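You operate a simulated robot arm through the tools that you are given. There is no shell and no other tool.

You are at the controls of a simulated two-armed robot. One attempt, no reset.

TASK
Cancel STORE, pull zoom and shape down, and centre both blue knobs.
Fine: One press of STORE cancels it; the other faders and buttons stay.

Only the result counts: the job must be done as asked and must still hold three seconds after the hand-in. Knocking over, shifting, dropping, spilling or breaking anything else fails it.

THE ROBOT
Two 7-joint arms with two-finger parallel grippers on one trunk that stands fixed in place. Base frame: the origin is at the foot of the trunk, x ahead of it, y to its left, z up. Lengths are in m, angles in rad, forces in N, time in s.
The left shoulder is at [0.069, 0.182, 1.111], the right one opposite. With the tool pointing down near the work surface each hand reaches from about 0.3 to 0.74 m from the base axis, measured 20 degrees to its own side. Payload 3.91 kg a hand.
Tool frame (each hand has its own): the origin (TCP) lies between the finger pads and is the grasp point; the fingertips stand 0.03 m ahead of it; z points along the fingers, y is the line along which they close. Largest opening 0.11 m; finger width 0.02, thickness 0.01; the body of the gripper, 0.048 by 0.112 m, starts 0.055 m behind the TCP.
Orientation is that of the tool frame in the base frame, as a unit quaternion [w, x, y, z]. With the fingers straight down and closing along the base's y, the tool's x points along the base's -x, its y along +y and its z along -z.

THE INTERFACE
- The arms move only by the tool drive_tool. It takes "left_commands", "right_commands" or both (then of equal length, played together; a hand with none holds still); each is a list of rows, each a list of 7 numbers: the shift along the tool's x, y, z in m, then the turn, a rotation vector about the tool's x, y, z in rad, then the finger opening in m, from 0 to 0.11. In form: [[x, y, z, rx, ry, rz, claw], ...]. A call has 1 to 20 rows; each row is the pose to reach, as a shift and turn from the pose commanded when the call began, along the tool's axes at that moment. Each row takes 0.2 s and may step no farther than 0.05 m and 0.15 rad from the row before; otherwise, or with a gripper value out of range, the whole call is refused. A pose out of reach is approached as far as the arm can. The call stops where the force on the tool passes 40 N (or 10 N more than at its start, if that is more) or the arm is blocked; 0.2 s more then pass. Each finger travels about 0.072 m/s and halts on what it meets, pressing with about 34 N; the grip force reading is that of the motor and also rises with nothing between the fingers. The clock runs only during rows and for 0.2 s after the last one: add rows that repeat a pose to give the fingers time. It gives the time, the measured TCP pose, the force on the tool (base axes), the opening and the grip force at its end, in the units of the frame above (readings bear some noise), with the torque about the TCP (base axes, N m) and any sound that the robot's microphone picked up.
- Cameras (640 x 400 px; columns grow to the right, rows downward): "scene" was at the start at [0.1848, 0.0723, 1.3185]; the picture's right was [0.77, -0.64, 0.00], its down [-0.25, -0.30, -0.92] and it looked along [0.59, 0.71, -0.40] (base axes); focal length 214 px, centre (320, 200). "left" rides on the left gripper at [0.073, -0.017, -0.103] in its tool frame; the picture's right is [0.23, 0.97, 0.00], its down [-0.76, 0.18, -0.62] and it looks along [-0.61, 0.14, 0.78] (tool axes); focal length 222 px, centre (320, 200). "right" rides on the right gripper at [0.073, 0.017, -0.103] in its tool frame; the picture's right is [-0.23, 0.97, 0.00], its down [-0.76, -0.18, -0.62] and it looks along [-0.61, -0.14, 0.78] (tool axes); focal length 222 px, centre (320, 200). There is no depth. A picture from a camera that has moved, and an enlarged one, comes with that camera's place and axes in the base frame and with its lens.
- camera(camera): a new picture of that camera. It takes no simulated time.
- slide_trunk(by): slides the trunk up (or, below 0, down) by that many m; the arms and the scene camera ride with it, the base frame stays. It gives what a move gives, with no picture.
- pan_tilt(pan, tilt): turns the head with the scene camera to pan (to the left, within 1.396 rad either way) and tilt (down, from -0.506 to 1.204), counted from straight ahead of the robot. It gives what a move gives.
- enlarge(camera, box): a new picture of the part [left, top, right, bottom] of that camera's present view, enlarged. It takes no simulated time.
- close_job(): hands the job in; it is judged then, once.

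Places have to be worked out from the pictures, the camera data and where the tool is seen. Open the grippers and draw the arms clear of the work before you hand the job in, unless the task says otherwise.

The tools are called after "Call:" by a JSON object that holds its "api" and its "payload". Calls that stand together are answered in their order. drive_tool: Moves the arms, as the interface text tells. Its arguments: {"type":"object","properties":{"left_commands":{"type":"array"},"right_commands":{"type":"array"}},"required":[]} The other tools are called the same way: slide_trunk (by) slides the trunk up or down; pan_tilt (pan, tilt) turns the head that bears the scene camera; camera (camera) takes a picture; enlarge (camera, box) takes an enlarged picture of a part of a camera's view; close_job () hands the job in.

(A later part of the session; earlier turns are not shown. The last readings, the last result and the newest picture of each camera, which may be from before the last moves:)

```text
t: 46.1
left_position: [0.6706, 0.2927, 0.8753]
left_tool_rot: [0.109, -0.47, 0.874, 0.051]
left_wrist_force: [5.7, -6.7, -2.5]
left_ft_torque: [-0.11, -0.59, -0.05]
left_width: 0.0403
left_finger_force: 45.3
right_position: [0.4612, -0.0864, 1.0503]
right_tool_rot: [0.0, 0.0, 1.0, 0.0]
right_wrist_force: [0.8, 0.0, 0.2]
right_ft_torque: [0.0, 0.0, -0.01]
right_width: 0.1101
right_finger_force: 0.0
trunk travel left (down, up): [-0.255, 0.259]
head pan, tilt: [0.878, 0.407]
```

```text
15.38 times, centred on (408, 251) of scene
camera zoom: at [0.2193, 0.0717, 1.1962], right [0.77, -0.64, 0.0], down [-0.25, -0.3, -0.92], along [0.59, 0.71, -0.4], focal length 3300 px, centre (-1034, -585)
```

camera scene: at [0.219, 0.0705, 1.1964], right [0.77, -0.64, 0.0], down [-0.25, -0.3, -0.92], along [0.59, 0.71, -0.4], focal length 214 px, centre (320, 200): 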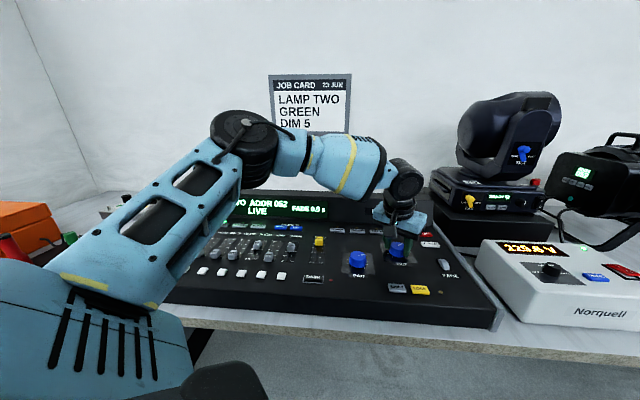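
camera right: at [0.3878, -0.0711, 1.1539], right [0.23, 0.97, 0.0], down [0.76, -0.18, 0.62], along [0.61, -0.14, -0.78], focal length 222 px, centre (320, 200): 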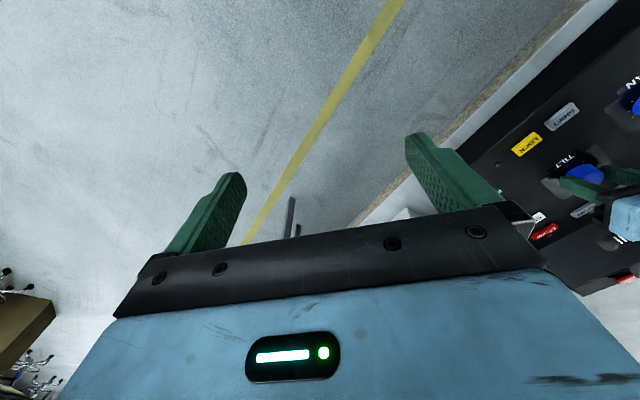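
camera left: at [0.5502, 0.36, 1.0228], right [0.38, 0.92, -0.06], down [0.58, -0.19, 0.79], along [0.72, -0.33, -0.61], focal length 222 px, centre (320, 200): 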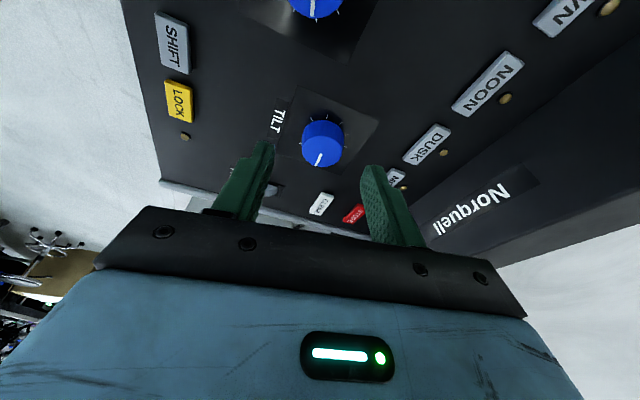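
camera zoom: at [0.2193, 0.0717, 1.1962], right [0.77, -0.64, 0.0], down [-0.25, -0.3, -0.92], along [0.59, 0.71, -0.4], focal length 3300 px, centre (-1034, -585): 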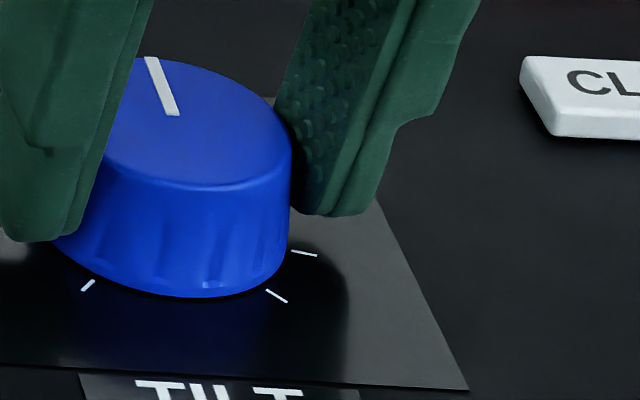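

Pointer is now between 43° and 45.5° by the two estimates. I open the fingers and lift straight up to inspect from an unobstructed view.

Call:
{"api": "drive_tool", "payload": {"left_commands": [[0, 0, 0, 0, 0, 0, 0.05], [0, 0, 0, 0, 0, 0, 0.06], [0, 0, 0, 0, 0, 0, 0.06], [-0.0072, 0, -0.0291, 0, 0, 0, 0.06], [-0.0145, 0, -0.0582, 0, 0, 0, 0.06]]}}

Call:
{"api": "camera", "payload": {"camera": "left"}}

Call:
{"api": "enlarge", "payload": {"camera": "scene", "box": [392, 238, 424, 264]}}

```text
t: 47.3
left_position: [0.6662, 0.296, 0.9344]
left_tool_rot: [0.109, -0.469, 0.875, 0.051]
left_wrist_force: [-0.2, 0.6, 0.2]
left_ft_torque: [0.01, 0.02, -0.02]
left_width: 0.0601
left_finger_force: 0.2
left hand out of reach, approached as far as the arm can: row 5
right_position: [0.4597, -0.0857, 1.0506]
right_tool_rot: [0.0, 0.0, 1.0, -0.001]
right_wrist_force: [0.3, 0.4, -0.4]
right_ft_torque: [-0.02, -0.01, -0.03]
right_width: 0.1098
right_finger_force: 0.1
trunk travel left (down, up): [-0.255, 0.259]
head pan, tilt: [0.878, 0.407]
```

```text
taken
camera left: at [0.626, 0.2091, 1.0175], right [-0.93, 0.35, -0.07], down [0.17, 0.6, 0.78], along [0.32, 0.72, -0.62], focal length 222 px, centre (320, 200)
```

left: 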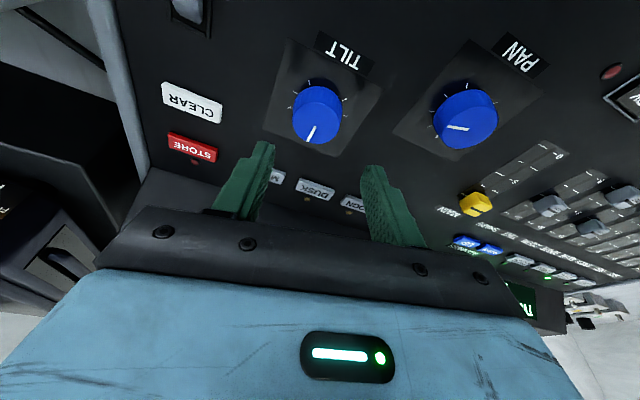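

```text
15.38 times, centred on (408, 251) of scene
camera zoom: at [0.2186, 0.0725, 1.1963], right [0.77, -0.64, 0.0], down [-0.25, -0.3, -0.92], along [0.59, 0.71, -0.4], focal length 3300 px, centre (-1034, -585)
```

zoom: 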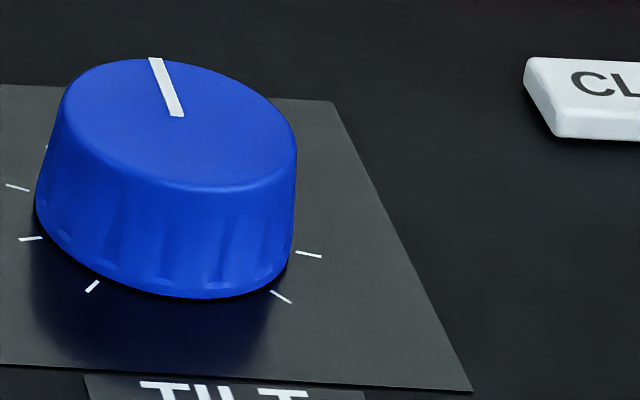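

I zoom the hand camera on the TILT knob with its plate and ticks for an angle check.

Call:
{"api": "enlarge", "payload": {"camera": "left", "box": [260, 30, 388, 160]}}

Call:
{"api": "enlarge", "payload": {"camera": "left", "box": [286, 80, 350, 150]}}

```text
3.08 times, centred on (324, 95) of left
camera zoom: at [0.626, 0.2091, 1.0175], right [-0.93, 0.35, -0.07], down [0.17, 0.6, 0.78], along [0.32, 0.72, -0.62], focal length 684 px, centre (308, 523)
```

zoom: 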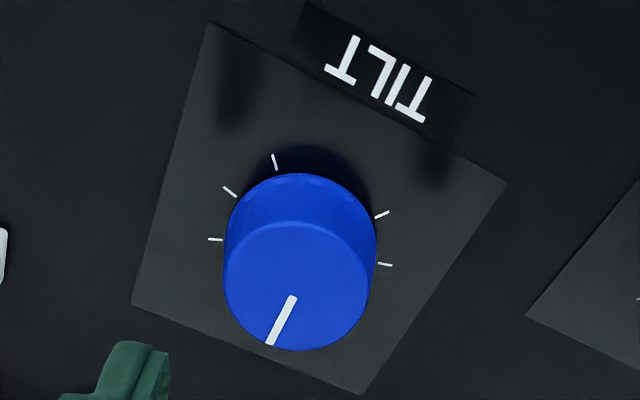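

```text
5.71 times, centred on (318, 115) of left
camera zoom: at [0.626, 0.2091, 1.0175], right [-0.93, 0.35, -0.07], down [0.17, 0.6, 0.78], along [0.32, 0.72, -0.62], focal length 1269 px, centre (331, 686)
```

zoom: 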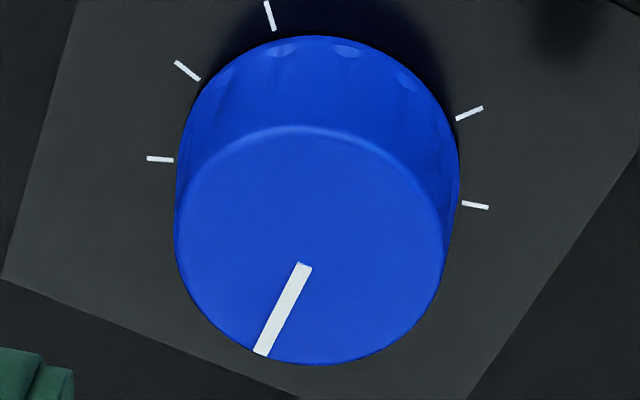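

TILT is centred within about 1° (plate axis 45.0°, pointer ≈ 44.3–45.7°), and its plate centre is [0.676, 0.301]. Now PAN: I zoom in on it for centre and pointer angle.

Call:
{"api": "enlarge", "payload": {"camera": "left", "box": [388, 30, 548, 170]}}

Call:
{"api": "enlarge", "payload": {"camera": "scene", "box": [336, 240, 384, 284]}}

```text
2.86 times, centred on (468, 100) of left
camera zoom: at [0.626, 0.2091, 1.0175], right [-0.93, 0.35, -0.07], down [0.17, 0.6, 0.78], along [0.32, 0.72, -0.62], focal length 635 px, centre (-103, 486)
```

zoom: 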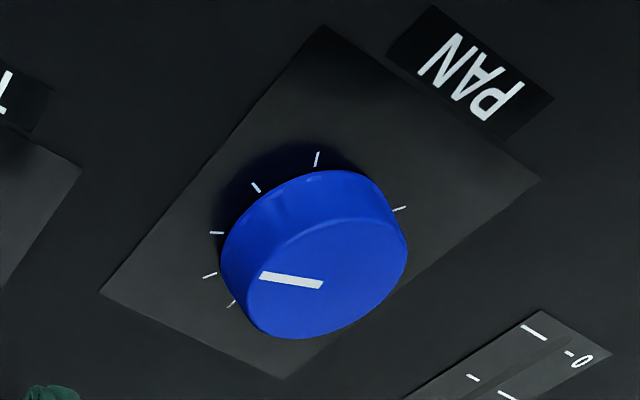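

```text
9.09 times, centred on (360, 262) of scene
camera zoom: at [0.2186, 0.0725, 1.1963], right [0.77, -0.64, 0.0], down [-0.25, -0.3, -0.92], along [0.59, 0.71, -0.4], focal length 1950 px, centre (-44, -364)
```

zoom: 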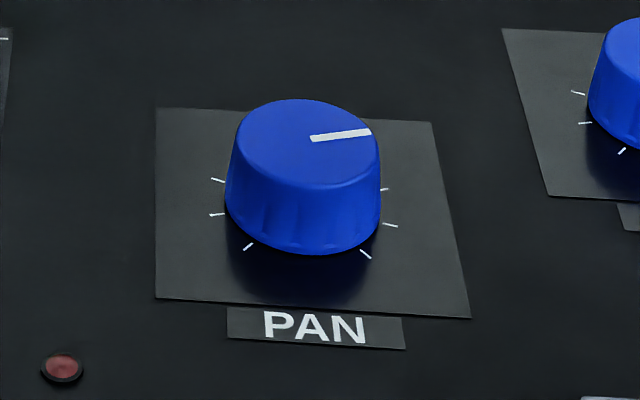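

PAN: plate centre ≈ [0.564, 0.341] (hand-camera based, which matched TILT), pointer heading ≈ −29°, so it needs about 74° counter-clockwise. It's close enough to work with a vertical tool; I straighten the tool and move above it.

Call:
{"api": "drive_tool", "payload": {"left_commands": [[0.0036, 0.0275, -0.0053, -0.0034, 0.0606, 0, 0.06], [0.0073, 0.0551, -0.0106, -0.0067, 0.1213, 0, 0.06], [0.0109, 0.0826, -0.0158, -0.01, 0.1819, 0, 0.06], [0.0145, 0.1101, -0.0211, -0.0134, 0.2425, 0, 0.06]]}}

Call:
{"api": "drive_tool", "payload": {"left_commands": [[0, 0, 0, 0, 0, 0.1375, 0.06], [0, 0, 0, 0, 0, 0.275, 0.06], [0, 0, 0, 0, 0, 0.4125, 0.06], [0, 0, 0, 0, 0, 0.55, 0.06], [0, 0, 0, 0, 0, 0.6875, 0.06], [0, 0, 0, 0, 0, 0.825, 0.06], [0, 0, 0, 0, 0, 0.9625, 0.06], [0, 0, 0, 0, 0, 1.1, 0.06], [0, 0, 0, 0, 0, 1.2375, 0.06], [0, 0, 0, 0, 0, 1.375, 0.06], [0, 0, 0, 0, 0, 1.513, 0.06]]}}

Call:
{"api": "camera", "payload": {"camera": "left"}}

Call:
{"api": "camera", "payload": {"camera": "scene"}}

```text
t: 48.3
left_position: [0.5637, 0.342, 0.9509]
left_tool_rot: [-0.001, -0.474, 0.881, -0.001]
left_wrist_force: [0.3, -0.3, 0.5]
left_ft_torque: [0.0, -0.02, 0.01]
left_width: 0.0601
left_finger_force: 0.2
right_position: [0.4588, -0.0869, 1.0518]
right_tool_rot: [0.002, -0.001, 1.0, 0.0]
right_wrist_force: [0.2, 0.4, -0.4]
right_ft_torque: [-0.01, 0.01, 0.04]
right_width: 0.1099
right_finger_force: 0.1
trunk travel left (down, up): [-0.255, 0.259]
head pan, tilt: [0.878, 0.407]
```

```text
t: 50.7
left_position: [0.5658, 0.3425, 0.9512]
left_tool_rot: [-0.001, 0.261, 0.965, -0.001]
left_wrist_force: [-0.9, -0.5, -0.6]
left_ft_torque: [0.01, -0.02, -0.02]
left_width: 0.0601
left_finger_force: 0.0
right_position: [0.4601, -0.0866, 1.0513]
right_tool_rot: [0.001, 0.0, 1.0, 0.0]
right_wrist_force: [0.8, 0.6, -0.9]
right_ft_torque: [-0.03, -0.03, -0.03]
right_width: 0.1101
right_finger_force: 0.0
trunk travel left (down, up): [-0.255, 0.259]
head pan, tilt: [0.878, 0.407]
```

```text
taken
camera left: at [0.4939, 0.3655, 1.0533], right [0.3, 0.96, 0.0], down [0.75, -0.23, 0.62], along [0.6, -0.19, -0.78], focal length 222 px, centre (320, 200)
```

left: 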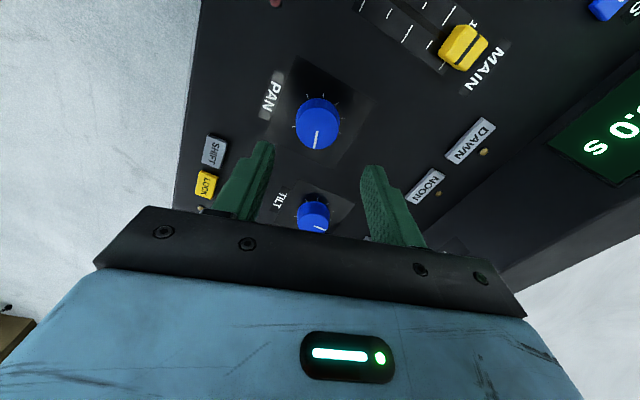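

```text
taken
camera scene: at [0.2185, 0.0723, 1.1963], right [0.77, -0.64, 0.0], down [-0.25, -0.3, -0.92], along [0.59, 0.71, -0.4], focal length 214 px, centre (320, 200)
```

scene: 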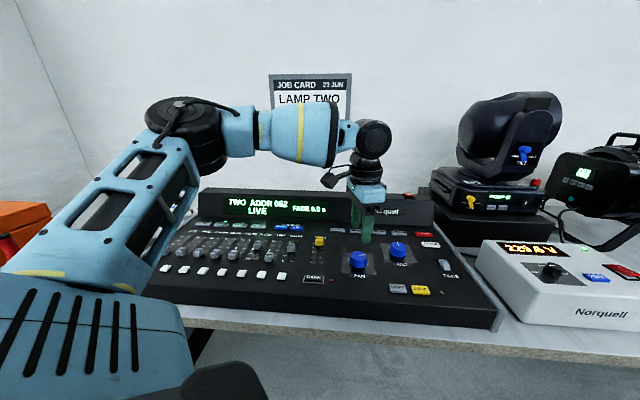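

The tool is vertical above PAN. I zoom in to refine the knob's centre relative to the tool.

Call:
{"api": "enlarge", "payload": {"camera": "left", "box": [256, 50, 384, 180]}}

Call:
{"api": "enlarge", "payload": {"camera": "left", "box": [282, 185, 346, 240]}}

```text
3.08 times, centred on (320, 115) of left
camera zoom: at [0.4939, 0.3655, 1.0533], right [0.3, 0.96, 0.0], down [0.75, -0.23, 0.62], along [0.6, -0.19, -0.78], focal length 684 px, centre (320, 462)
```

zoom: 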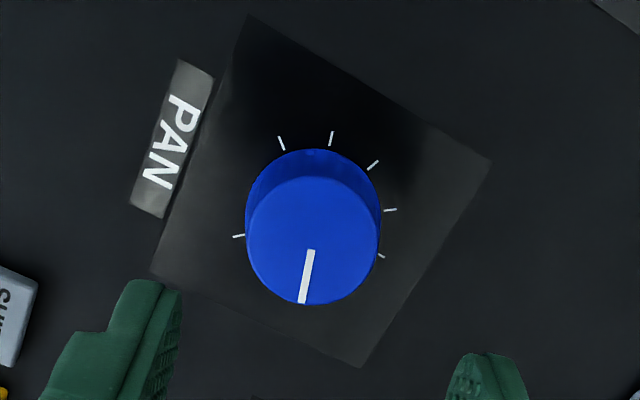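

```text
7.27 times, centred on (314, 212) of left
camera zoom: at [0.4939, 0.3655, 1.0533], right [0.3, 0.96, 0.0], down [0.75, -0.23, 0.62], along [0.6, -0.19, -0.78], focal length 1615 px, centre (364, 109)
```

zoom: 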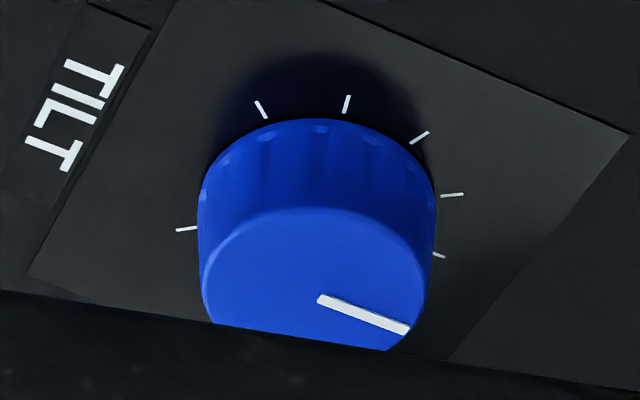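

Knob PAN centre ≈ [0.563, 0.3414] and pointer ≈ −27.5°; TILT still reads ≈ 45–46°. I descend over PAN with fingers open at 6 cm.

Call:
{"api": "drive_tool", "payload": {"left_commands": [[0.0002, -0.0006, 0.0195, 0, 0, 0, 0.06], [0.0004, -0.0012, 0.039, 0, 0, 0, 0.06], [0.0005, -0.0012, 0.0585, 0, 0, 0, 0.06], [0.0005, -0.0012, 0.0775, 0, 0, 0, 0.06], [0.0005, -0.0012, 0.0775, 0, 0, 0, 0.06]]}}

Call:
{"api": "enlarge", "payload": {"camera": "left", "box": [200, 90, 440, 240]}}

Call:
{"api": "enlarge", "payload": {"camera": "scene", "box": [310, 210, 406, 290]}}

```text
t: 51.9
left_position: [0.5642, 0.34, 0.8719]
left_tool_rot: [0.001, 0.26, 0.966, -0.001]
left_wrist_force: [0.5, 0.3, -0.6]
left_ft_torque: [-0.02, 0.02, 0.01]
left_width: 0.0601
left_finger_force: 0.0
right_position: [0.4596, -0.0863, 1.0513]
right_tool_rot: [0.0, 0.0, 1.0, 0.0]
right_wrist_force: [0.3, 0.0, 0.1]
right_ft_torque: [-0.03, 0.0, 0.01]
right_width: 0.11
right_finger_force: 0.0
trunk travel left (down, up): [-0.255, 0.259]
head pan, tilt: [0.878, 0.407]
```

```text
2.67 times, centred on (320, 165) of left
camera zoom: at [0.4923, 0.3628, 0.975], right [0.29, 0.96, 0.0], down [0.75, -0.23, 0.62], along [0.6, -0.18, -0.78], focal length 592 px, centre (320, 293)
```

zoom: 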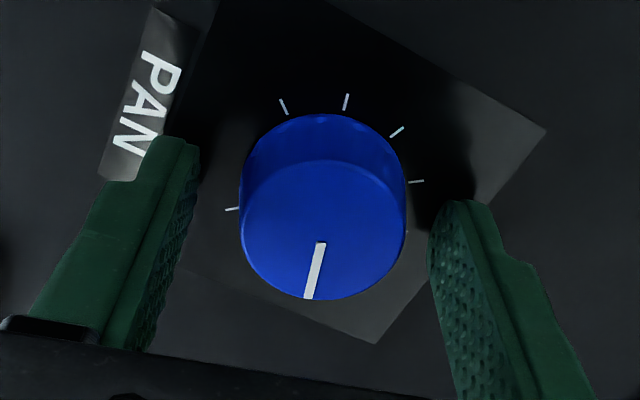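

```text
5.00 times, centred on (358, 250) of scene
camera zoom: at [0.2184, 0.0722, 1.1964], right [0.77, -0.64, 0.0], down [-0.25, -0.3, -0.92], along [0.59, 0.71, -0.4], focal length 1072 px, centre (130, -50)
```

zoom: 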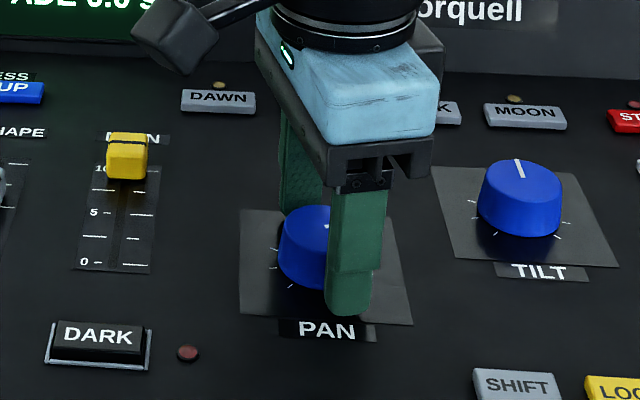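

The knob sits about 2 mm off toward +y_t compared with the well-centred TILT grip. I shift 2 mm and close.

Call:
{"api": "drive_tool", "payload": {"left_commands": [[0, 0.002, 0, 0, 0, 0, 0.06], [0, 0.002, 0, 0, 0, 0, 0.06], [0, 0.002, 0, 0, 0, 0, 0.02], [0, 0.002, 0, 0, 0, 0, 0.02], [0, 0.002, 0, 0, 0, 0, 0.02], [0, 0.002, 0, 0, 0, 0, 0.02]]}}

Call:
{"api": "enlarge", "payload": {"camera": "left", "box": [240, 120, 400, 220]}}

```text
t: 53.3
left_position: [0.5638, 0.3411, 0.8733]
left_tool_rot: [0.0, 0.261, 0.965, -0.001]
left_wrist_force: [-8.5, -14.2, -6.9]
left_ft_torque: [-0.8, 0.04, -0.01]
left_width: 0.0413
left_finger_force: 44.9
right_position: [0.4593, -0.0872, 1.0493]
right_tool_rot: [0.001, 0.0, 1.0, 0.0]
right_wrist_force: [-0.2, 0.5, 0.9]
right_ft_torque: [-0.02, -0.04, -0.02]
right_width: 0.1101
right_finger_force: 0.0
trunk travel left (down, up): [-0.255, 0.259]
head pan, tilt: [0.878, 0.407]
```

```text
4.00 times, centred on (320, 170) of left
camera zoom: at [0.4927, 0.3637, 0.9754], right [0.29, 0.96, 0.0], down [0.75, -0.23, 0.62], along [0.59, -0.19, -0.78], focal length 888 px, centre (320, 320)
```

zoom: 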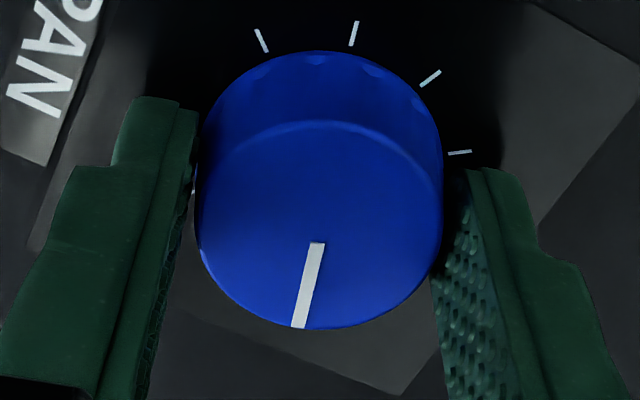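

The side force shows I over-shifted; I move back 2 mm along −y_t while holding and let it settle.

Call:
{"api": "drive_tool", "payload": {"left_commands": [[0, -0.001, 0, 0, 0, 0, 0.02], [0, -0.002, 0, 0, 0, 0, 0.02], [0, -0.002, 0, 0, 0, 0, 0.02], [0, -0.002, 0, 0, 0, 0, 0.02]]}}

```text
t: 54.3
left_position: [0.5629, 0.3406, 0.8734]
left_tool_rot: [0.001, 0.261, 0.965, 0.0]
left_wrist_force: [-1.6, -6.6, -2.4]
left_ft_torque: [0.24, 0.59, -0.01]
left_width: 0.0413
left_finger_force: 44.4
right_position: [0.4594, -0.0863, 1.0501]
right_tool_rot: [-0.001, 0.0, 1.0, 0.0]
right_wrist_force: [-0.6, 0.5, 0.2]
right_ft_torque: [0.02, -0.02, -0.01]
right_width: 0.1101
right_finger_force: 0.0
trunk travel left (down, up): [-0.255, 0.259]
head pan, tilt: [0.878, 0.407]
```

Side force is small now. I rotate counter-clockwise 0.42 rad in place and check the force.

Call:
{"api": "drive_tool", "payload": {"left_commands": [[0, 0, 0, 0, 0, -0.105, 0.02], [0, 0, 0, 0, 0, -0.21, 0.02], [0, 0, 0, 0, 0, -0.315, 0.02], [0, 0, 0, 0, 0, -0.42, 0.02], [0, 0, 0, 0, 0, -0.42, 0.02]]}}

Call:
{"api": "enlarge", "payload": {"camera": "left", "box": [240, 120, 400, 220]}}

```text
t: 55.5
left_position: [0.5643, 0.3418, 0.8731]
left_tool_rot: [-0.001, 0.053, 0.999, -0.001]
left_wrist_force: [-7.0, -8.7, -2.5]
left_ft_torque: [-0.34, -0.52, -0.03]
left_width: 0.0412
left_finger_force: 44.7
right_position: [0.4583, -0.0866, 1.0509]
right_tool_rot: [0.001, 0.0, 1.0, 0.0]
right_wrist_force: [0.1, 0.5, 0.3]
right_ft_torque: [0.01, 0.04, -0.01]
right_width: 0.1099
right_finger_force: 0.1
trunk travel left (down, up): [-0.255, 0.259]
head pan, tilt: [0.878, 0.407]
```

```text
4.00 times, centred on (320, 170) of left
camera zoom: at [0.4896, 0.3325, 0.9755], right [-0.12, 0.99, 0.0], down [0.78, 0.1, 0.62], along [0.62, 0.08, -0.78], focal length 888 px, centre (320, 320)
```

zoom: 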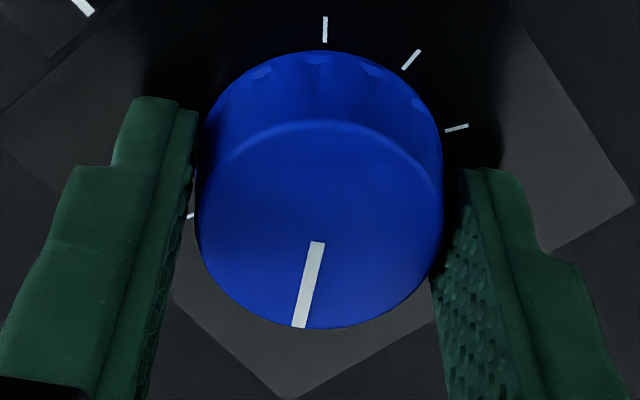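

Knob follows; side force ~11 N, so I add a 1 mm correction and rotate another 0.42 rad.

Call:
{"api": "drive_tool", "payload": {"left_commands": [[0.0005, -0.0006, 0, 0, 0, -0.105, 0.02], [0.0009, -0.0011, 0, 0, 0, -0.21, 0.02], [0.0009, -0.0011, 0, 0, 0, -0.315, 0.02], [0.0009, -0.0011, 0, 0, 0, -0.42, 0.02], [0.0009, -0.0011, 0, 0, 0, -0.42, 0.02]]}}

Call:
{"api": "enlarge", "payload": {"camera": "left", "box": [240, 120, 400, 220]}}

```text
t: 56.7
left_position: [0.563, 0.3411, 0.873]
left_tool_rot: [0.001, -0.156, 0.988, -0.001]
left_wrist_force: [4.4, -0.4, -1.3]
left_ft_torque: [0.29, -0.21, 0.03]
left_width: 0.0412
left_finger_force: 44.9
right_position: [0.4611, -0.0863, 1.0512]
right_tool_rot: [0.0, 0.0, 1.0, 0.0]
right_wrist_force: [-1.2, 0.2, -1.0]
right_ft_torque: [-0.02, 0.03, 0.02]
right_width: 0.11
right_finger_force: 0.1
trunk travel left (down, up): [-0.255, 0.259]
head pan, tilt: [0.878, 0.407]
```

```text
4.00 times, centred on (320, 170) of left
camera zoom: at [0.4996, 0.3028, 0.9754], right [-0.52, 0.86, 0.0], down [0.67, 0.41, 0.62], along [0.53, 0.32, -0.78], focal length 888 px, centre (320, 320)
```

zoom: 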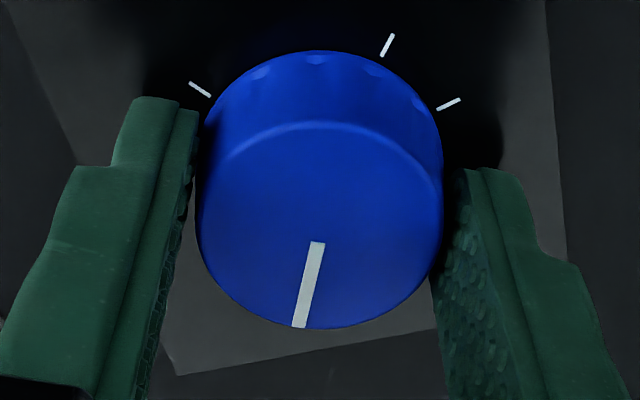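

Side force is near zero; pointer at ≈ 21.4°. I rotate the remaining 0.41 rad.

Call:
{"api": "drive_tool", "payload": {"left_commands": [[0, 0, 0, 0, 0, -0.105, 0.02], [0, 0, 0, 0, 0, -0.21, 0.02], [0, 0, 0, 0, 0, -0.315, 0.02], [0, 0, 0, 0, 0, -0.412, 0.02], [0, 0, 0, 0, 0, -0.412, 0.02], [0, 0, 0, 0, 0, -0.412, 0.02]]}}

Call:
{"api": "enlarge", "payload": {"camera": "left", "box": [240, 120, 400, 220]}}

Call:
{"api": "enlarge", "payload": {"camera": "scene", "box": [336, 240, 384, 284]}}

```text
t: 58.1
left_position: [0.5638, 0.3405, 0.8739]
left_tool_rot: [-0.001, -0.355, 0.935, -0.001]
left_wrist_force: [3.1, 3.0, -1.8]
left_ft_torque: [0.48, -0.39, -0.03]
left_width: 0.0412
left_finger_force: 45.0
right_position: [0.4606, -0.0845, 1.0507]
right_tool_rot: [0.0, 0.0, 1.0, 0.0]
right_wrist_force: [-0.4, 0.7, -0.4]
right_ft_torque: [0.02, 0.0, 0.0]
right_width: 0.11
right_finger_force: 0.1
trunk travel left (down, up): [-0.255, 0.259]
head pan, tilt: [0.878, 0.407]
```

```text
4.00 times, centred on (320, 170) of left
camera zoom: at [0.5206, 0.2807, 0.9757], right [-0.82, 0.58, 0.0], down [0.45, 0.64, 0.62], along [0.36, 0.51, -0.78], focal length 888 px, centre (320, 320)
```

zoom: 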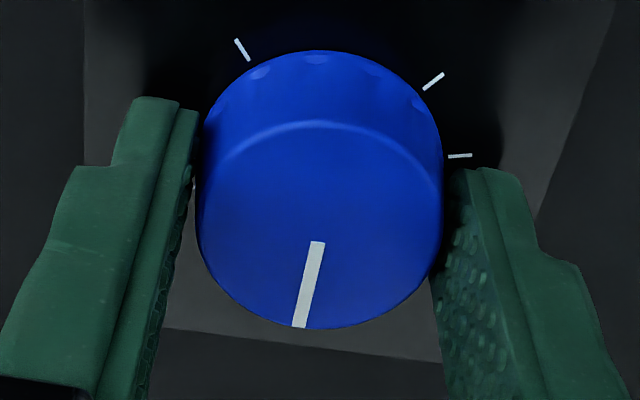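

```text
9.09 times, centred on (360, 262) of scene
camera zoom: at [0.219, 0.0726, 1.1962], right [0.77, -0.64, 0.0], down [-0.25, -0.3, -0.92], along [0.59, 0.71, -0.4], focal length 1950 px, centre (-44, -364)
```

zoom: 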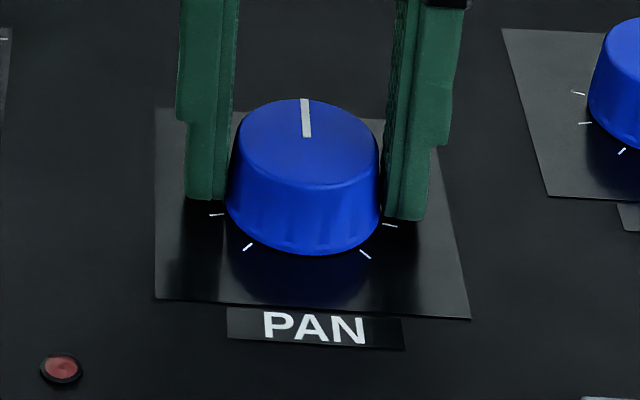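

Pointer reads ≈ 44–45°. I open the fingers without other motion, then lift.

Call:
{"api": "drive_tool", "payload": {"left_commands": [[0, 0, 0, 0, 0, 0, 0.045], [0, 0, 0, 0, 0, 0, 0.06], [0, 0, 0, 0, 0, 0, 0.06]]}}

Call:
{"api": "drive_tool", "payload": {"left_commands": [[0, 0, -0.03, 0, 0, 0, 0.06], [0, 0, -0.06, 0, 0, 0, 0.06], [0, 0, -0.09, 0, 0, 0, 0.06]]}}

Call:
{"api": "enlarge", "payload": {"camera": "scene", "box": [344, 244, 376, 270]}}

Call:
{"api": "camera", "payload": {"camera": "left"}}

```text
t: 58.9
left_position: [0.5643, 0.3408, 0.8744]
left_tool_rot: [0.0, -0.354, 0.935, -0.001]
left_wrist_force: [0.0, -0.6, 0.4]
left_ft_torque: [-0.02, 0.03, 0.01]
left_width: 0.0599
left_finger_force: 0.0
right_position: [0.4601, -0.0859, 1.0503]
right_tool_rot: [0.0, 0.0, 1.0, 0.0]
right_wrist_force: [-0.6, 0.1, 0.0]
right_ft_torque: [0.02, -0.01, -0.02]
right_width: 0.1098
right_finger_force: 0.3
trunk travel left (down, up): [-0.255, 0.259]
head pan, tilt: [0.878, 0.407]
```

```text
t: 59.7
left_position: [0.5643, 0.3407, 0.9654]
left_tool_rot: [-0.001, -0.354, 0.935, -0.001]
left_wrist_force: [-0.2, 1.4, -0.6]
left_ft_torque: [0.02, -0.02, -0.01]
left_width: 0.0599
left_finger_force: 0.1
right_position: [0.4591, -0.087, 1.0521]
right_tool_rot: [0.001, 0.0, 1.0, 0.001]
right_wrist_force: [0.0, 0.7, 0.3]
right_ft_torque: [0.04, 0.01, 0.02]
right_width: 0.1102
right_finger_force: 0.1
trunk travel left (down, up): [-0.255, 0.259]
head pan, tilt: [0.878, 0.407]
```

```text
15.38 times, centred on (360, 257) of scene
camera zoom: at [0.2181, 0.072, 1.1965], right [0.77, -0.64, 0.0], down [-0.25, -0.3, -0.92], along [0.59, 0.71, -0.4], focal length 3300 px, centre (-295, -677)
```

zoom: 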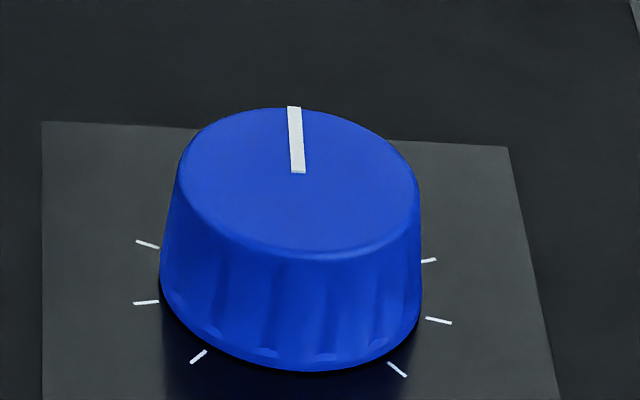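

```text
taken
camera left: at [0.5211, 0.2804, 1.068], right [-0.82, 0.58, 0.0], down [0.45, 0.64, 0.62], along [0.36, 0.51, -0.78], focal length 222 px, centre (320, 200)
```

left: 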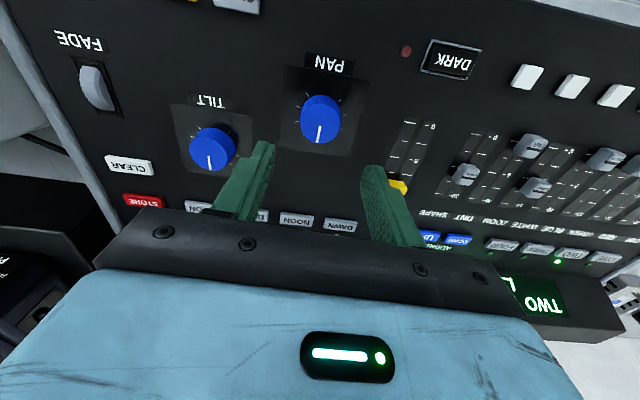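

Both pointers look right; I verify them closely in the hand camera.

Call:
{"api": "enlarge", "payload": {"camera": "left", "box": [272, 50, 368, 160]}}

Call:
{"api": "enlarge", "payload": {"camera": "left", "box": [164, 85, 260, 195]}}

Call:
{"api": "enlarge", "payload": {"camera": "left", "box": [380, 90, 640, 280]}}

```text
3.64 times, centred on (320, 105) of left
camera zoom: at [0.5211, 0.2804, 1.068], right [-0.82, 0.58, 0.0], down [0.45, 0.64, 0.62], along [0.36, 0.51, -0.78], focal length 808 px, centre (320, 546)
```

zoom: 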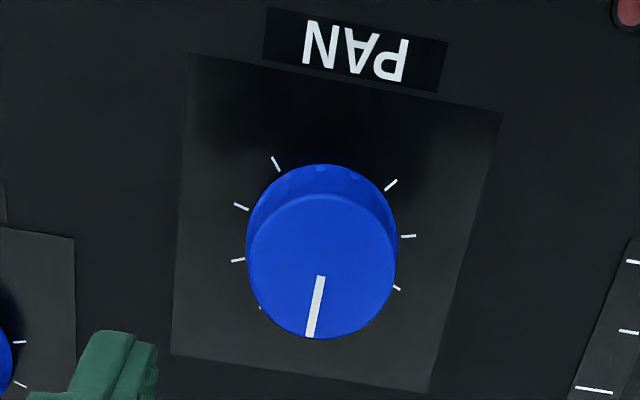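

```text
3.64 times, centred on (212, 140) of left
camera zoom: at [0.5211, 0.2804, 1.068], right [-0.82, 0.58, 0.0], down [0.45, 0.64, 0.62], along [0.36, 0.51, -0.78], focal length 808 px, centre (713, 418)
```

zoom: 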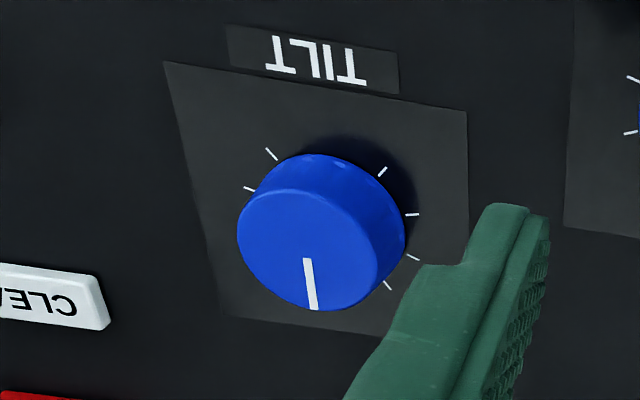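

```text
2.11 times, centred on (510, 185) of left
camera zoom: at [0.5211, 0.2804, 1.068], right [-0.82, 0.58, 0.0], down [0.45, 0.64, 0.62], along [0.36, 0.51, -0.78], focal length 468 px, centre (-80, 232)
```

zoom: 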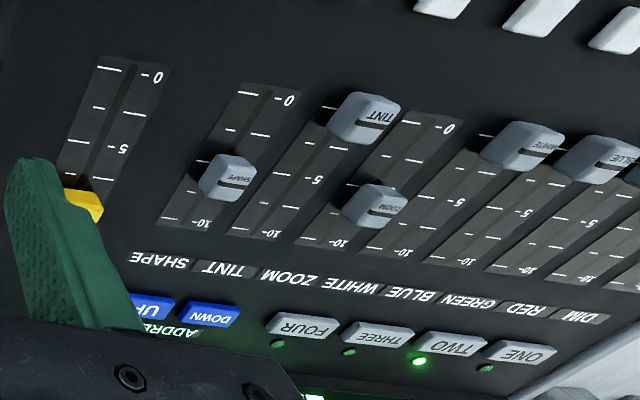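

Both knobs are centred (PAN 43–46°, TILT ≈ 45°, plate axis 45°). Next the faders: I close the fingers and move above SHAPE, aligning the hand with the console (45°).

Call:
{"api": "drive_tool", "payload": {"left_commands": [[-0.007, 0.0363, 0, 0, 0, -0.012, 0.03], [-0.014, 0.0726, 0, 0, 0, -0.024, 0.0], [-0.0209, 0.1088, 0, 0, 0, -0.037, 0.0], [-0.0279, 0.1451, 0, 0, 0, -0.049, 0.0], [-0.0349, 0.1814, 0, 0, 0, -0.061, 0.0], [-0.0349, 0.1814, 0, 0, 0, -0.061, 0.0]]}}

Call:
{"api": "camera", "payload": {"camera": "left"}}

Call:
{"api": "enlarge", "payload": {"camera": "left", "box": [200, 20, 440, 170]}}

Call:
{"api": "enlarge", "payload": {"camera": "scene", "box": [230, 220, 326, 290]}}

```text
t: 61.1
left_position: [0.4687, 0.5006, 0.9601]
left_tool_rot: [0.0, -0.384, 0.924, -0.001]
left_wrist_force: [-0.3, 0.1, 0.1]
left_ft_torque: [0.02, 0.02, 0.01]
left_width: 0.0002
left_finger_force: 34.1
right_position: [0.4596, -0.0864, 1.05]
right_tool_rot: [0.0, 0.0, 1.0, 0.0]
right_wrist_force: [-0.5, -1.1, -0.4]
right_ft_torque: [0.01, 0.02, 0.04]
right_width: 0.1103
right_finger_force: 0.0
trunk travel left (down, up): [-0.255, 0.259]
head pan, tilt: [0.878, 0.407]
```

```text
taken
camera left: at [0.4287, 0.4389, 1.0639], right [-0.85, 0.53, 0.0], down [0.41, 0.67, 0.62], along [0.33, 0.53, -0.78], focal length 222 px, centre (320, 200)
```

left: 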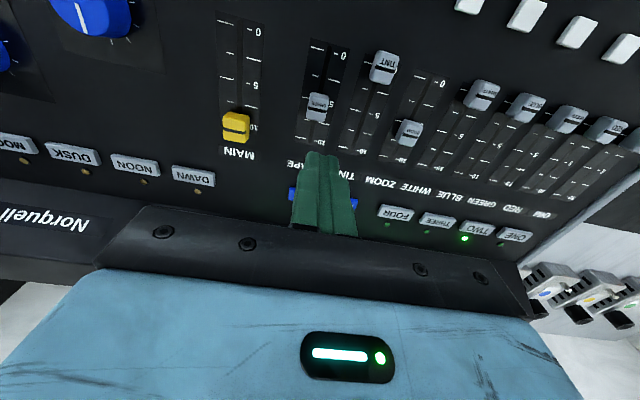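

```text
2.67 times, centred on (320, 95) of left
camera zoom: at [0.4287, 0.4389, 1.0639], right [-0.85, 0.53, 0.0], down [0.41, 0.67, 0.62], along [0.33, 0.53, -0.78], focal length 592 px, centre (320, 480)
```

zoom: 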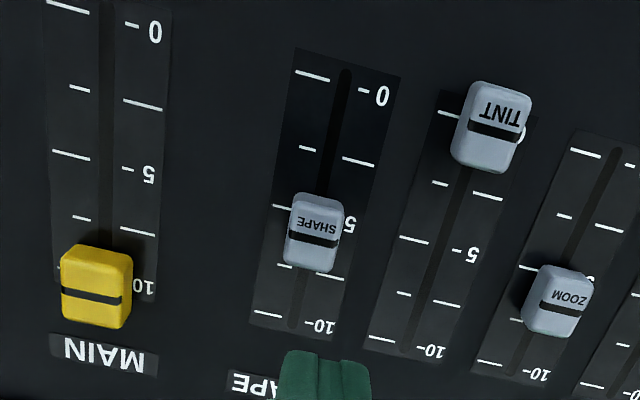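

```text
5.71 times, centred on (278, 255) of scene
camera zoom: at [0.2187, 0.072, 1.1963], right [0.77, -0.64, 0.0], down [-0.25, -0.3, -0.92], along [0.59, 0.71, -0.4], focal length 1226 px, centre (560, -114)
```

zoom: 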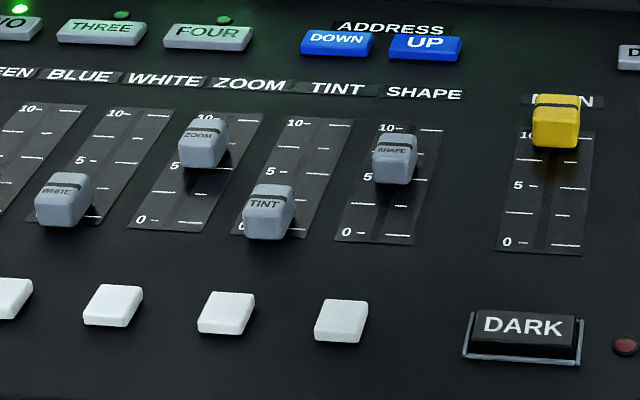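

TINT sits at 0; SHAPE is near 5½ and ZOOM near 5½–6 with slots ~79 mm long and 47 mm apart. I'll push each cap toward the front from behind with closed fingers; first I position behind the SHAPE cap at [0.483, 0.5095] and check.

Call:
{"api": "drive_tool", "payload": {"left_commands": [[-0.0082, -0.0015, 0.0, 0, 0, 0, 0.0], [-0.0163, -0.0029, 0.015, 0, 0, 0, 0.0], [-0.0163, -0.0029, 0.04, 0, 0, 0, 0.0], [-0.0163, -0.0029, 0.05, 0, 0, 0, 0.0]]}}

Call:
{"api": "enlarge", "payload": {"camera": "left", "box": [220, 60, 420, 185]}}

Call:
{"api": "enlarge", "payload": {"camera": "scene", "box": [240, 210, 336, 280]}}

```text
t: 62.1
left_position: [0.4809, 0.5098, 0.9117]
left_tool_rot: [-0.001, -0.383, 0.924, -0.001]
left_wrist_force: [-0.1, 0.7, 0.6]
left_ft_torque: [-0.01, -0.03, -0.02]
left_width: 0.0
left_finger_force: 33.7
right_position: [0.4595, -0.0863, 1.0509]
right_tool_rot: [0.0, 0.0, 1.0, -0.001]
right_wrist_force: [-0.8, 0.2, 1.1]
right_ft_torque: [0.02, 0.0, 0.0]
right_width: 0.1101
right_finger_force: 0.0
trunk travel left (down, up): [-0.255, 0.259]
head pan, tilt: [0.878, 0.407]
```

```text
3.20 times, centred on (320, 122) of left
camera zoom: at [0.4414, 0.4476, 1.0146], right [-0.85, 0.53, 0.0], down [0.41, 0.67, 0.62], along [0.33, 0.53, -0.78], focal length 711 px, centre (320, 448)
```

zoom: 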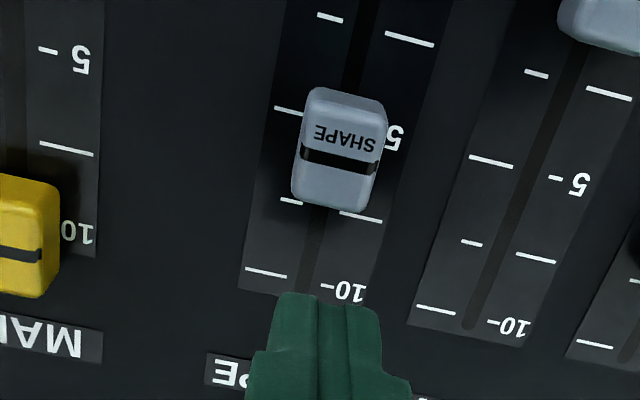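

```text
5.71 times, centred on (288, 245) of scene
camera zoom: at [0.2186, 0.0724, 1.1963], right [0.77, -0.64, 0.0], down [-0.25, -0.3, -0.92], along [0.59, 0.71, -0.4], focal length 1226 px, centre (503, -57)
```

zoom: 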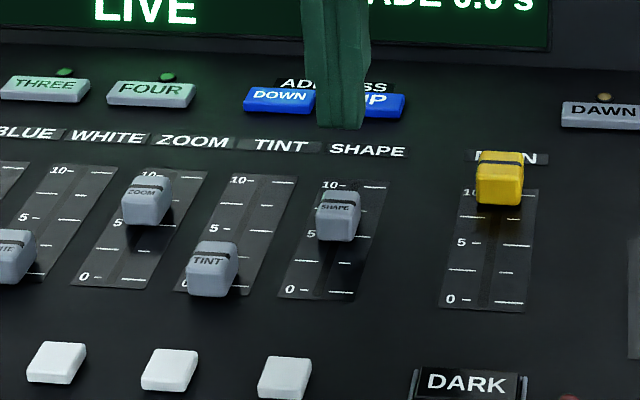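

The finger is slightly left of the slot line and close to the cap's back edge; I shift 2 mm sideways and 4 mm back, then descend to fingertip z ≈ 0.845.

Call:
{"api": "drive_tool", "payload": {"left_commands": [[-0.004, -0.0022, 0.005, 0, 0, 0, 0.0], [-0.004, -0.0022, 0.02, 0, 0, 0, 0.0], [-0.004, -0.0022, 0.03, 0, 0, 0, 0.0], [-0.004, -0.0022, 0.0367, 0, 0, 0, 0.0], [-0.004, -0.0022, 0.0367, 0, 0, 0, 0.0]]}}

Call:
{"api": "enlarge", "payload": {"camera": "left", "box": [220, 80, 420, 205]}}

Call:
{"api": "enlarge", "payload": {"camera": "scene", "box": [260, 220, 324, 270]}}

```text
t: 63.3
left_position: [0.4857, 0.5104, 0.8757]
left_tool_rot: [-0.001, -0.384, 0.923, -0.001]
left_wrist_force: [0.7, 0.0, 1.1]
left_ft_torque: [0.0, -0.02, -0.01]
left_width: 0.0001
left_finger_force: 34.1
right_position: [0.4594, -0.0859, 1.0505]
right_tool_rot: [0.0, 0.0, 1.0, 0.0]
right_wrist_force: [-0.7, -1.0, -0.3]
right_ft_torque: [-0.01, -0.03, -0.02]
right_width: 0.1101
right_finger_force: 0.0
trunk travel left (down, up): [-0.255, 0.259]
head pan, tilt: [0.878, 0.407]
```

```text
3.20 times, centred on (320, 142) of left
camera zoom: at [0.4454, 0.448, 0.9781], right [-0.85, 0.53, 0.0], down [0.41, 0.67, 0.62], along [0.33, 0.53, -0.78], focal length 711 px, centre (320, 384)
```

zoom: 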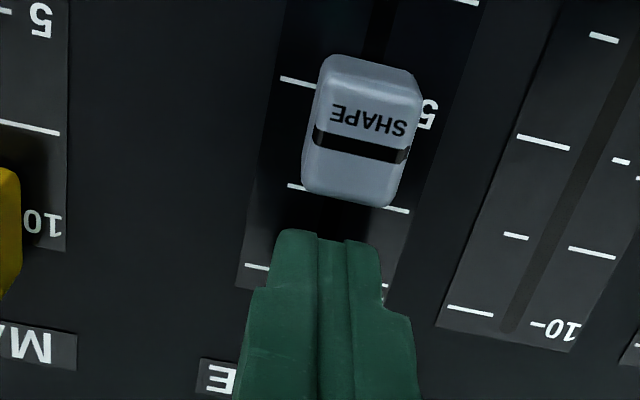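

```text
8.00 times, centred on (292, 245) of scene
camera zoom: at [0.2185, 0.0723, 1.1964], right [0.77, -0.64, 0.0], down [-0.25, -0.3, -0.92], along [0.59, 0.71, -0.4], focal length 1716 px, centre (544, -160)
```

zoom: 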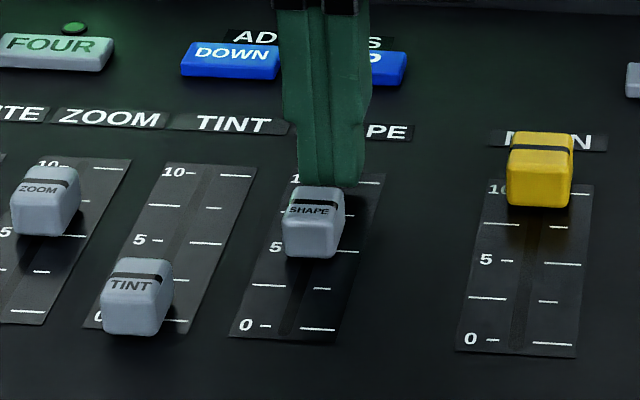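

The closed fingers are right behind the SHAPE cap. I push it toward the front by 4 cm first.

Call:
{"api": "drive_tool", "payload": {"left_commands": [[0.006, 0, 0, 0, 0, 0, 0.0], [0.012, 0, 0, 0, 0, 0, 0.0], [0.018, 0, 0, 0, 0, 0, 0.0], [0.024, 0, 0, 0, 0, 0, 0.0], [0.03, 0, 0, 0, 0, 0, 0.0], [0.035, 0, 0, 0, 0, 0, 0.0], [0.04, 0, 0, 0, 0, 0, 0.0]]}}

Call:
{"api": "enlarge", "payload": {"camera": "left", "box": [220, 80, 420, 205]}}

Call:
{"api": "enlarge", "payload": {"camera": "scene", "box": [260, 220, 324, 270]}}

```text
t: 64.9
left_position: [0.4592, 0.4801, 0.876]
left_tool_rot: [0.0, -0.383, 0.924, -0.001]
left_wrist_force: [0.4, -0.2, -0.4]
left_ft_torque: [0.02, 0.0, 0.0]
left_width: 0.0003
left_finger_force: 34.1
right_position: [0.4596, -0.0858, 1.05]
right_tool_rot: [0.0, 0.001, 1.0, 0.0]
right_wrist_force: [-0.6, -0.1, 0.0]
right_ft_torque: [-0.01, -0.01, 0.0]
right_width: 0.1098
right_finger_force: 0.1
trunk travel left (down, up): [-0.255, 0.259]
head pan, tilt: [0.878, 0.407]
```

```text
3.20 times, centred on (320, 142) of left
camera zoom: at [0.4194, 0.4182, 0.9789], right [-0.85, 0.53, 0.0], down [0.41, 0.67, 0.62], along [0.33, 0.53, -0.78], focal length 711 px, centre (320, 384)
```

zoom: 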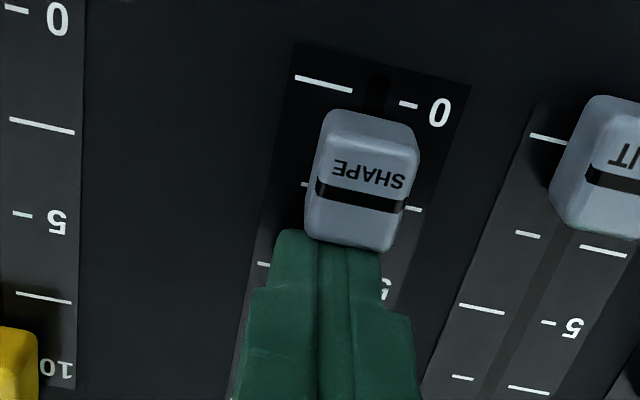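

```text
8.00 times, centred on (292, 245) of scene
camera zoom: at [0.2184, 0.0722, 1.1964], right [0.77, -0.64, 0.0], down [-0.25, -0.3, -0.92], along [0.59, 0.71, -0.4], focal length 1716 px, centre (544, -160)
```

zoom: 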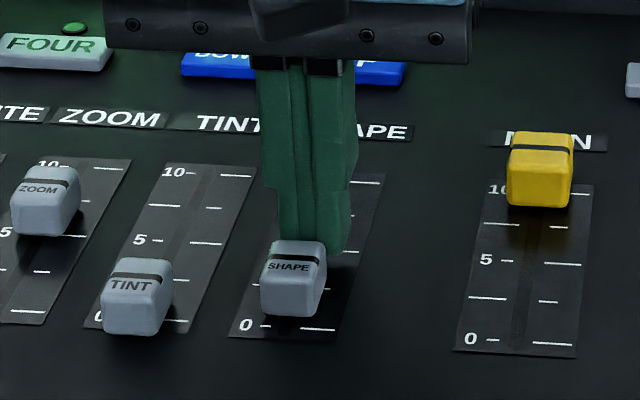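

The cap slides freely and is near 2 on the scale. I push another 11 mm, then will creep to the end stop.

Call:
{"api": "drive_tool", "payload": {"left_commands": [[0.004, 0, 0, 0, 0, 0, 0.0], [0.008, 0, 0, 0, 0, 0, 0.0], [0.011, 0, 0, 0, 0, 0, 0.0]]}}

Call:
{"api": "enlarge", "payload": {"camera": "left", "box": [220, 80, 420, 205]}}

```text
t: 65.7
left_position: [0.4497, 0.4733, 0.8766]
left_tool_rot: [-0.001, -0.384, 0.923, 0.0]
left_wrist_force: [0.3, 0.2, 0.3]
left_ft_torque: [-0.01, 0.0, -0.04]
left_width: 0.0
left_finger_force: 34.3
right_position: [0.4592, -0.087, 1.0514]
right_tool_rot: [-0.001, 0.0, 1.0, 0.0]
right_wrist_force: [0.5, 0.7, -0.3]
right_ft_torque: [0.02, 0.01, -0.03]
right_width: 0.1101
right_finger_force: 0.1
trunk travel left (down, up): [-0.255, 0.259]
head pan, tilt: [0.878, 0.407]
```

```text
3.20 times, centred on (320, 142) of left
camera zoom: at [0.4104, 0.4112, 0.9794], right [-0.85, 0.53, 0.0], down [0.41, 0.67, 0.62], along [0.33, 0.53, -0.78], focal length 711 px, centre (320, 384)
```

zoom: 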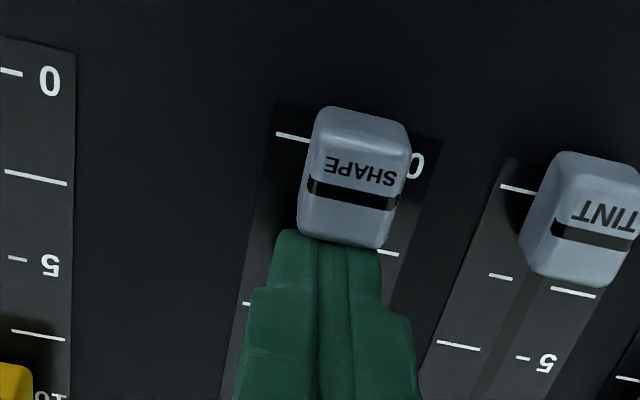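

SHAPE is within a few millimetres of the end, comparable to TINT at 0. I creep 3 mm more and watch the force.

Call:
{"api": "drive_tool", "payload": {"left_commands": [[0.001, 0, 0, 0, 0, 0, 0.0], [0.002, 0, 0, 0, 0, 0, 0.0], [0.003, 0, 0, 0, 0, 0, 0.0]]}}

Call:
{"api": "enlarge", "payload": {"camera": "left", "box": [220, 80, 420, 205]}}

```text
t: 66.5
left_position: [0.4484, 0.4725, 0.8762]
left_tool_rot: [0.0, -0.384, 0.923, -0.001]
left_wrist_force: [0.3, 1.2, 0.3]
left_ft_torque: [0.01, -0.01, 0.01]
left_width: 0.0
left_finger_force: 33.9
right_position: [0.4591, -0.0859, 1.0505]
right_tool_rot: [-0.001, 0.0, 1.0, 0.0]
right_wrist_force: [0.2, -0.2, 0.0]
right_ft_torque: [-0.01, -0.03, -0.03]
right_width: 0.11
right_finger_force: 0.1
trunk travel left (down, up): [-0.255, 0.259]
head pan, tilt: [0.878, 0.407]
```

```text
3.20 times, centred on (320, 142) of left
camera zoom: at [0.4083, 0.4097, 0.979], right [-0.85, 0.53, 0.0], down [0.41, 0.67, 0.62], along [0.33, 0.53, -0.78], focal length 711 px, centre (320, 384)
```

zoom: 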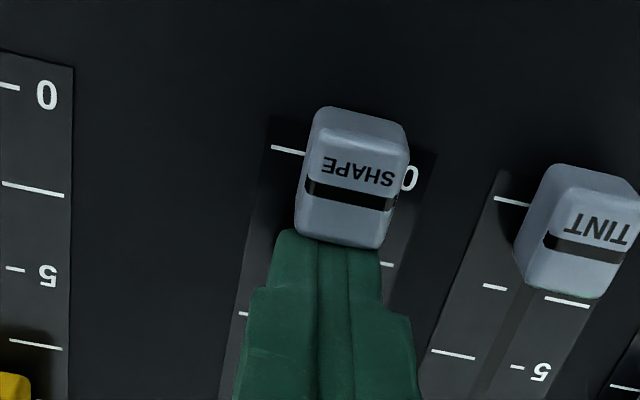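

SHAPE now lines up with 0 about as TINT does; no stop felt yet. I creep up to 3 mm more to find the end stop.

Call:
{"api": "drive_tool", "payload": {"left_commands": [[0.001, 0, 0, 0, 0, 0, 0.0], [0.002, 0, 0, 0, 0, 0, 0.0], [0.003, 0, 0, 0, 0, 0, 0.0]]}}

Call:
{"api": "enlarge", "payload": {"camera": "left", "box": [220, 80, 420, 205]}}

```text
t: 67.3
left_position: [0.4466, 0.4702, 0.8762]
left_tool_rot: [0.0, -0.383, 0.924, -0.001]
left_wrist_force: [3.0, 6.0, 1.2]
left_ft_torque: [0.15, -0.04, -0.03]
left_width: 0.0
left_finger_force: 34.2
right_position: [0.4596, -0.0855, 1.0511]
right_tool_rot: [0.0, -0.001, 1.0, -0.001]
right_wrist_force: [-0.4, 0.1, 0.2]
right_ft_torque: [0.01, 0.0, -0.02]
right_width: 0.1097
right_finger_force: 0.0
trunk travel left (down, up): [-0.255, 0.259]
head pan, tilt: [0.878, 0.407]
```

```text
3.20 times, centred on (320, 142) of left
camera zoom: at [0.407, 0.4082, 0.9787], right [-0.85, 0.53, 0.0], down [0.41, 0.67, 0.62], along [0.33, 0.53, -0.78], focal length 711 px, centre (320, 384)
```

zoom: 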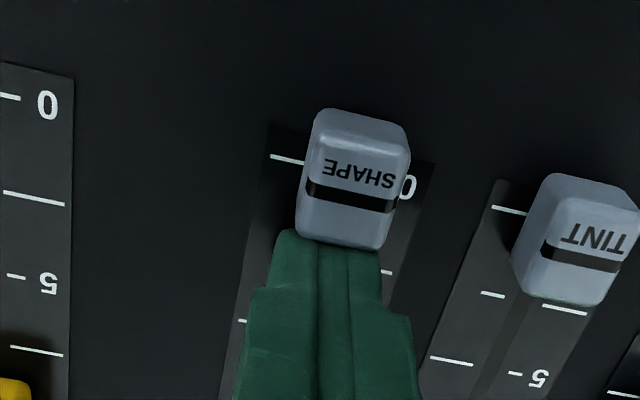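

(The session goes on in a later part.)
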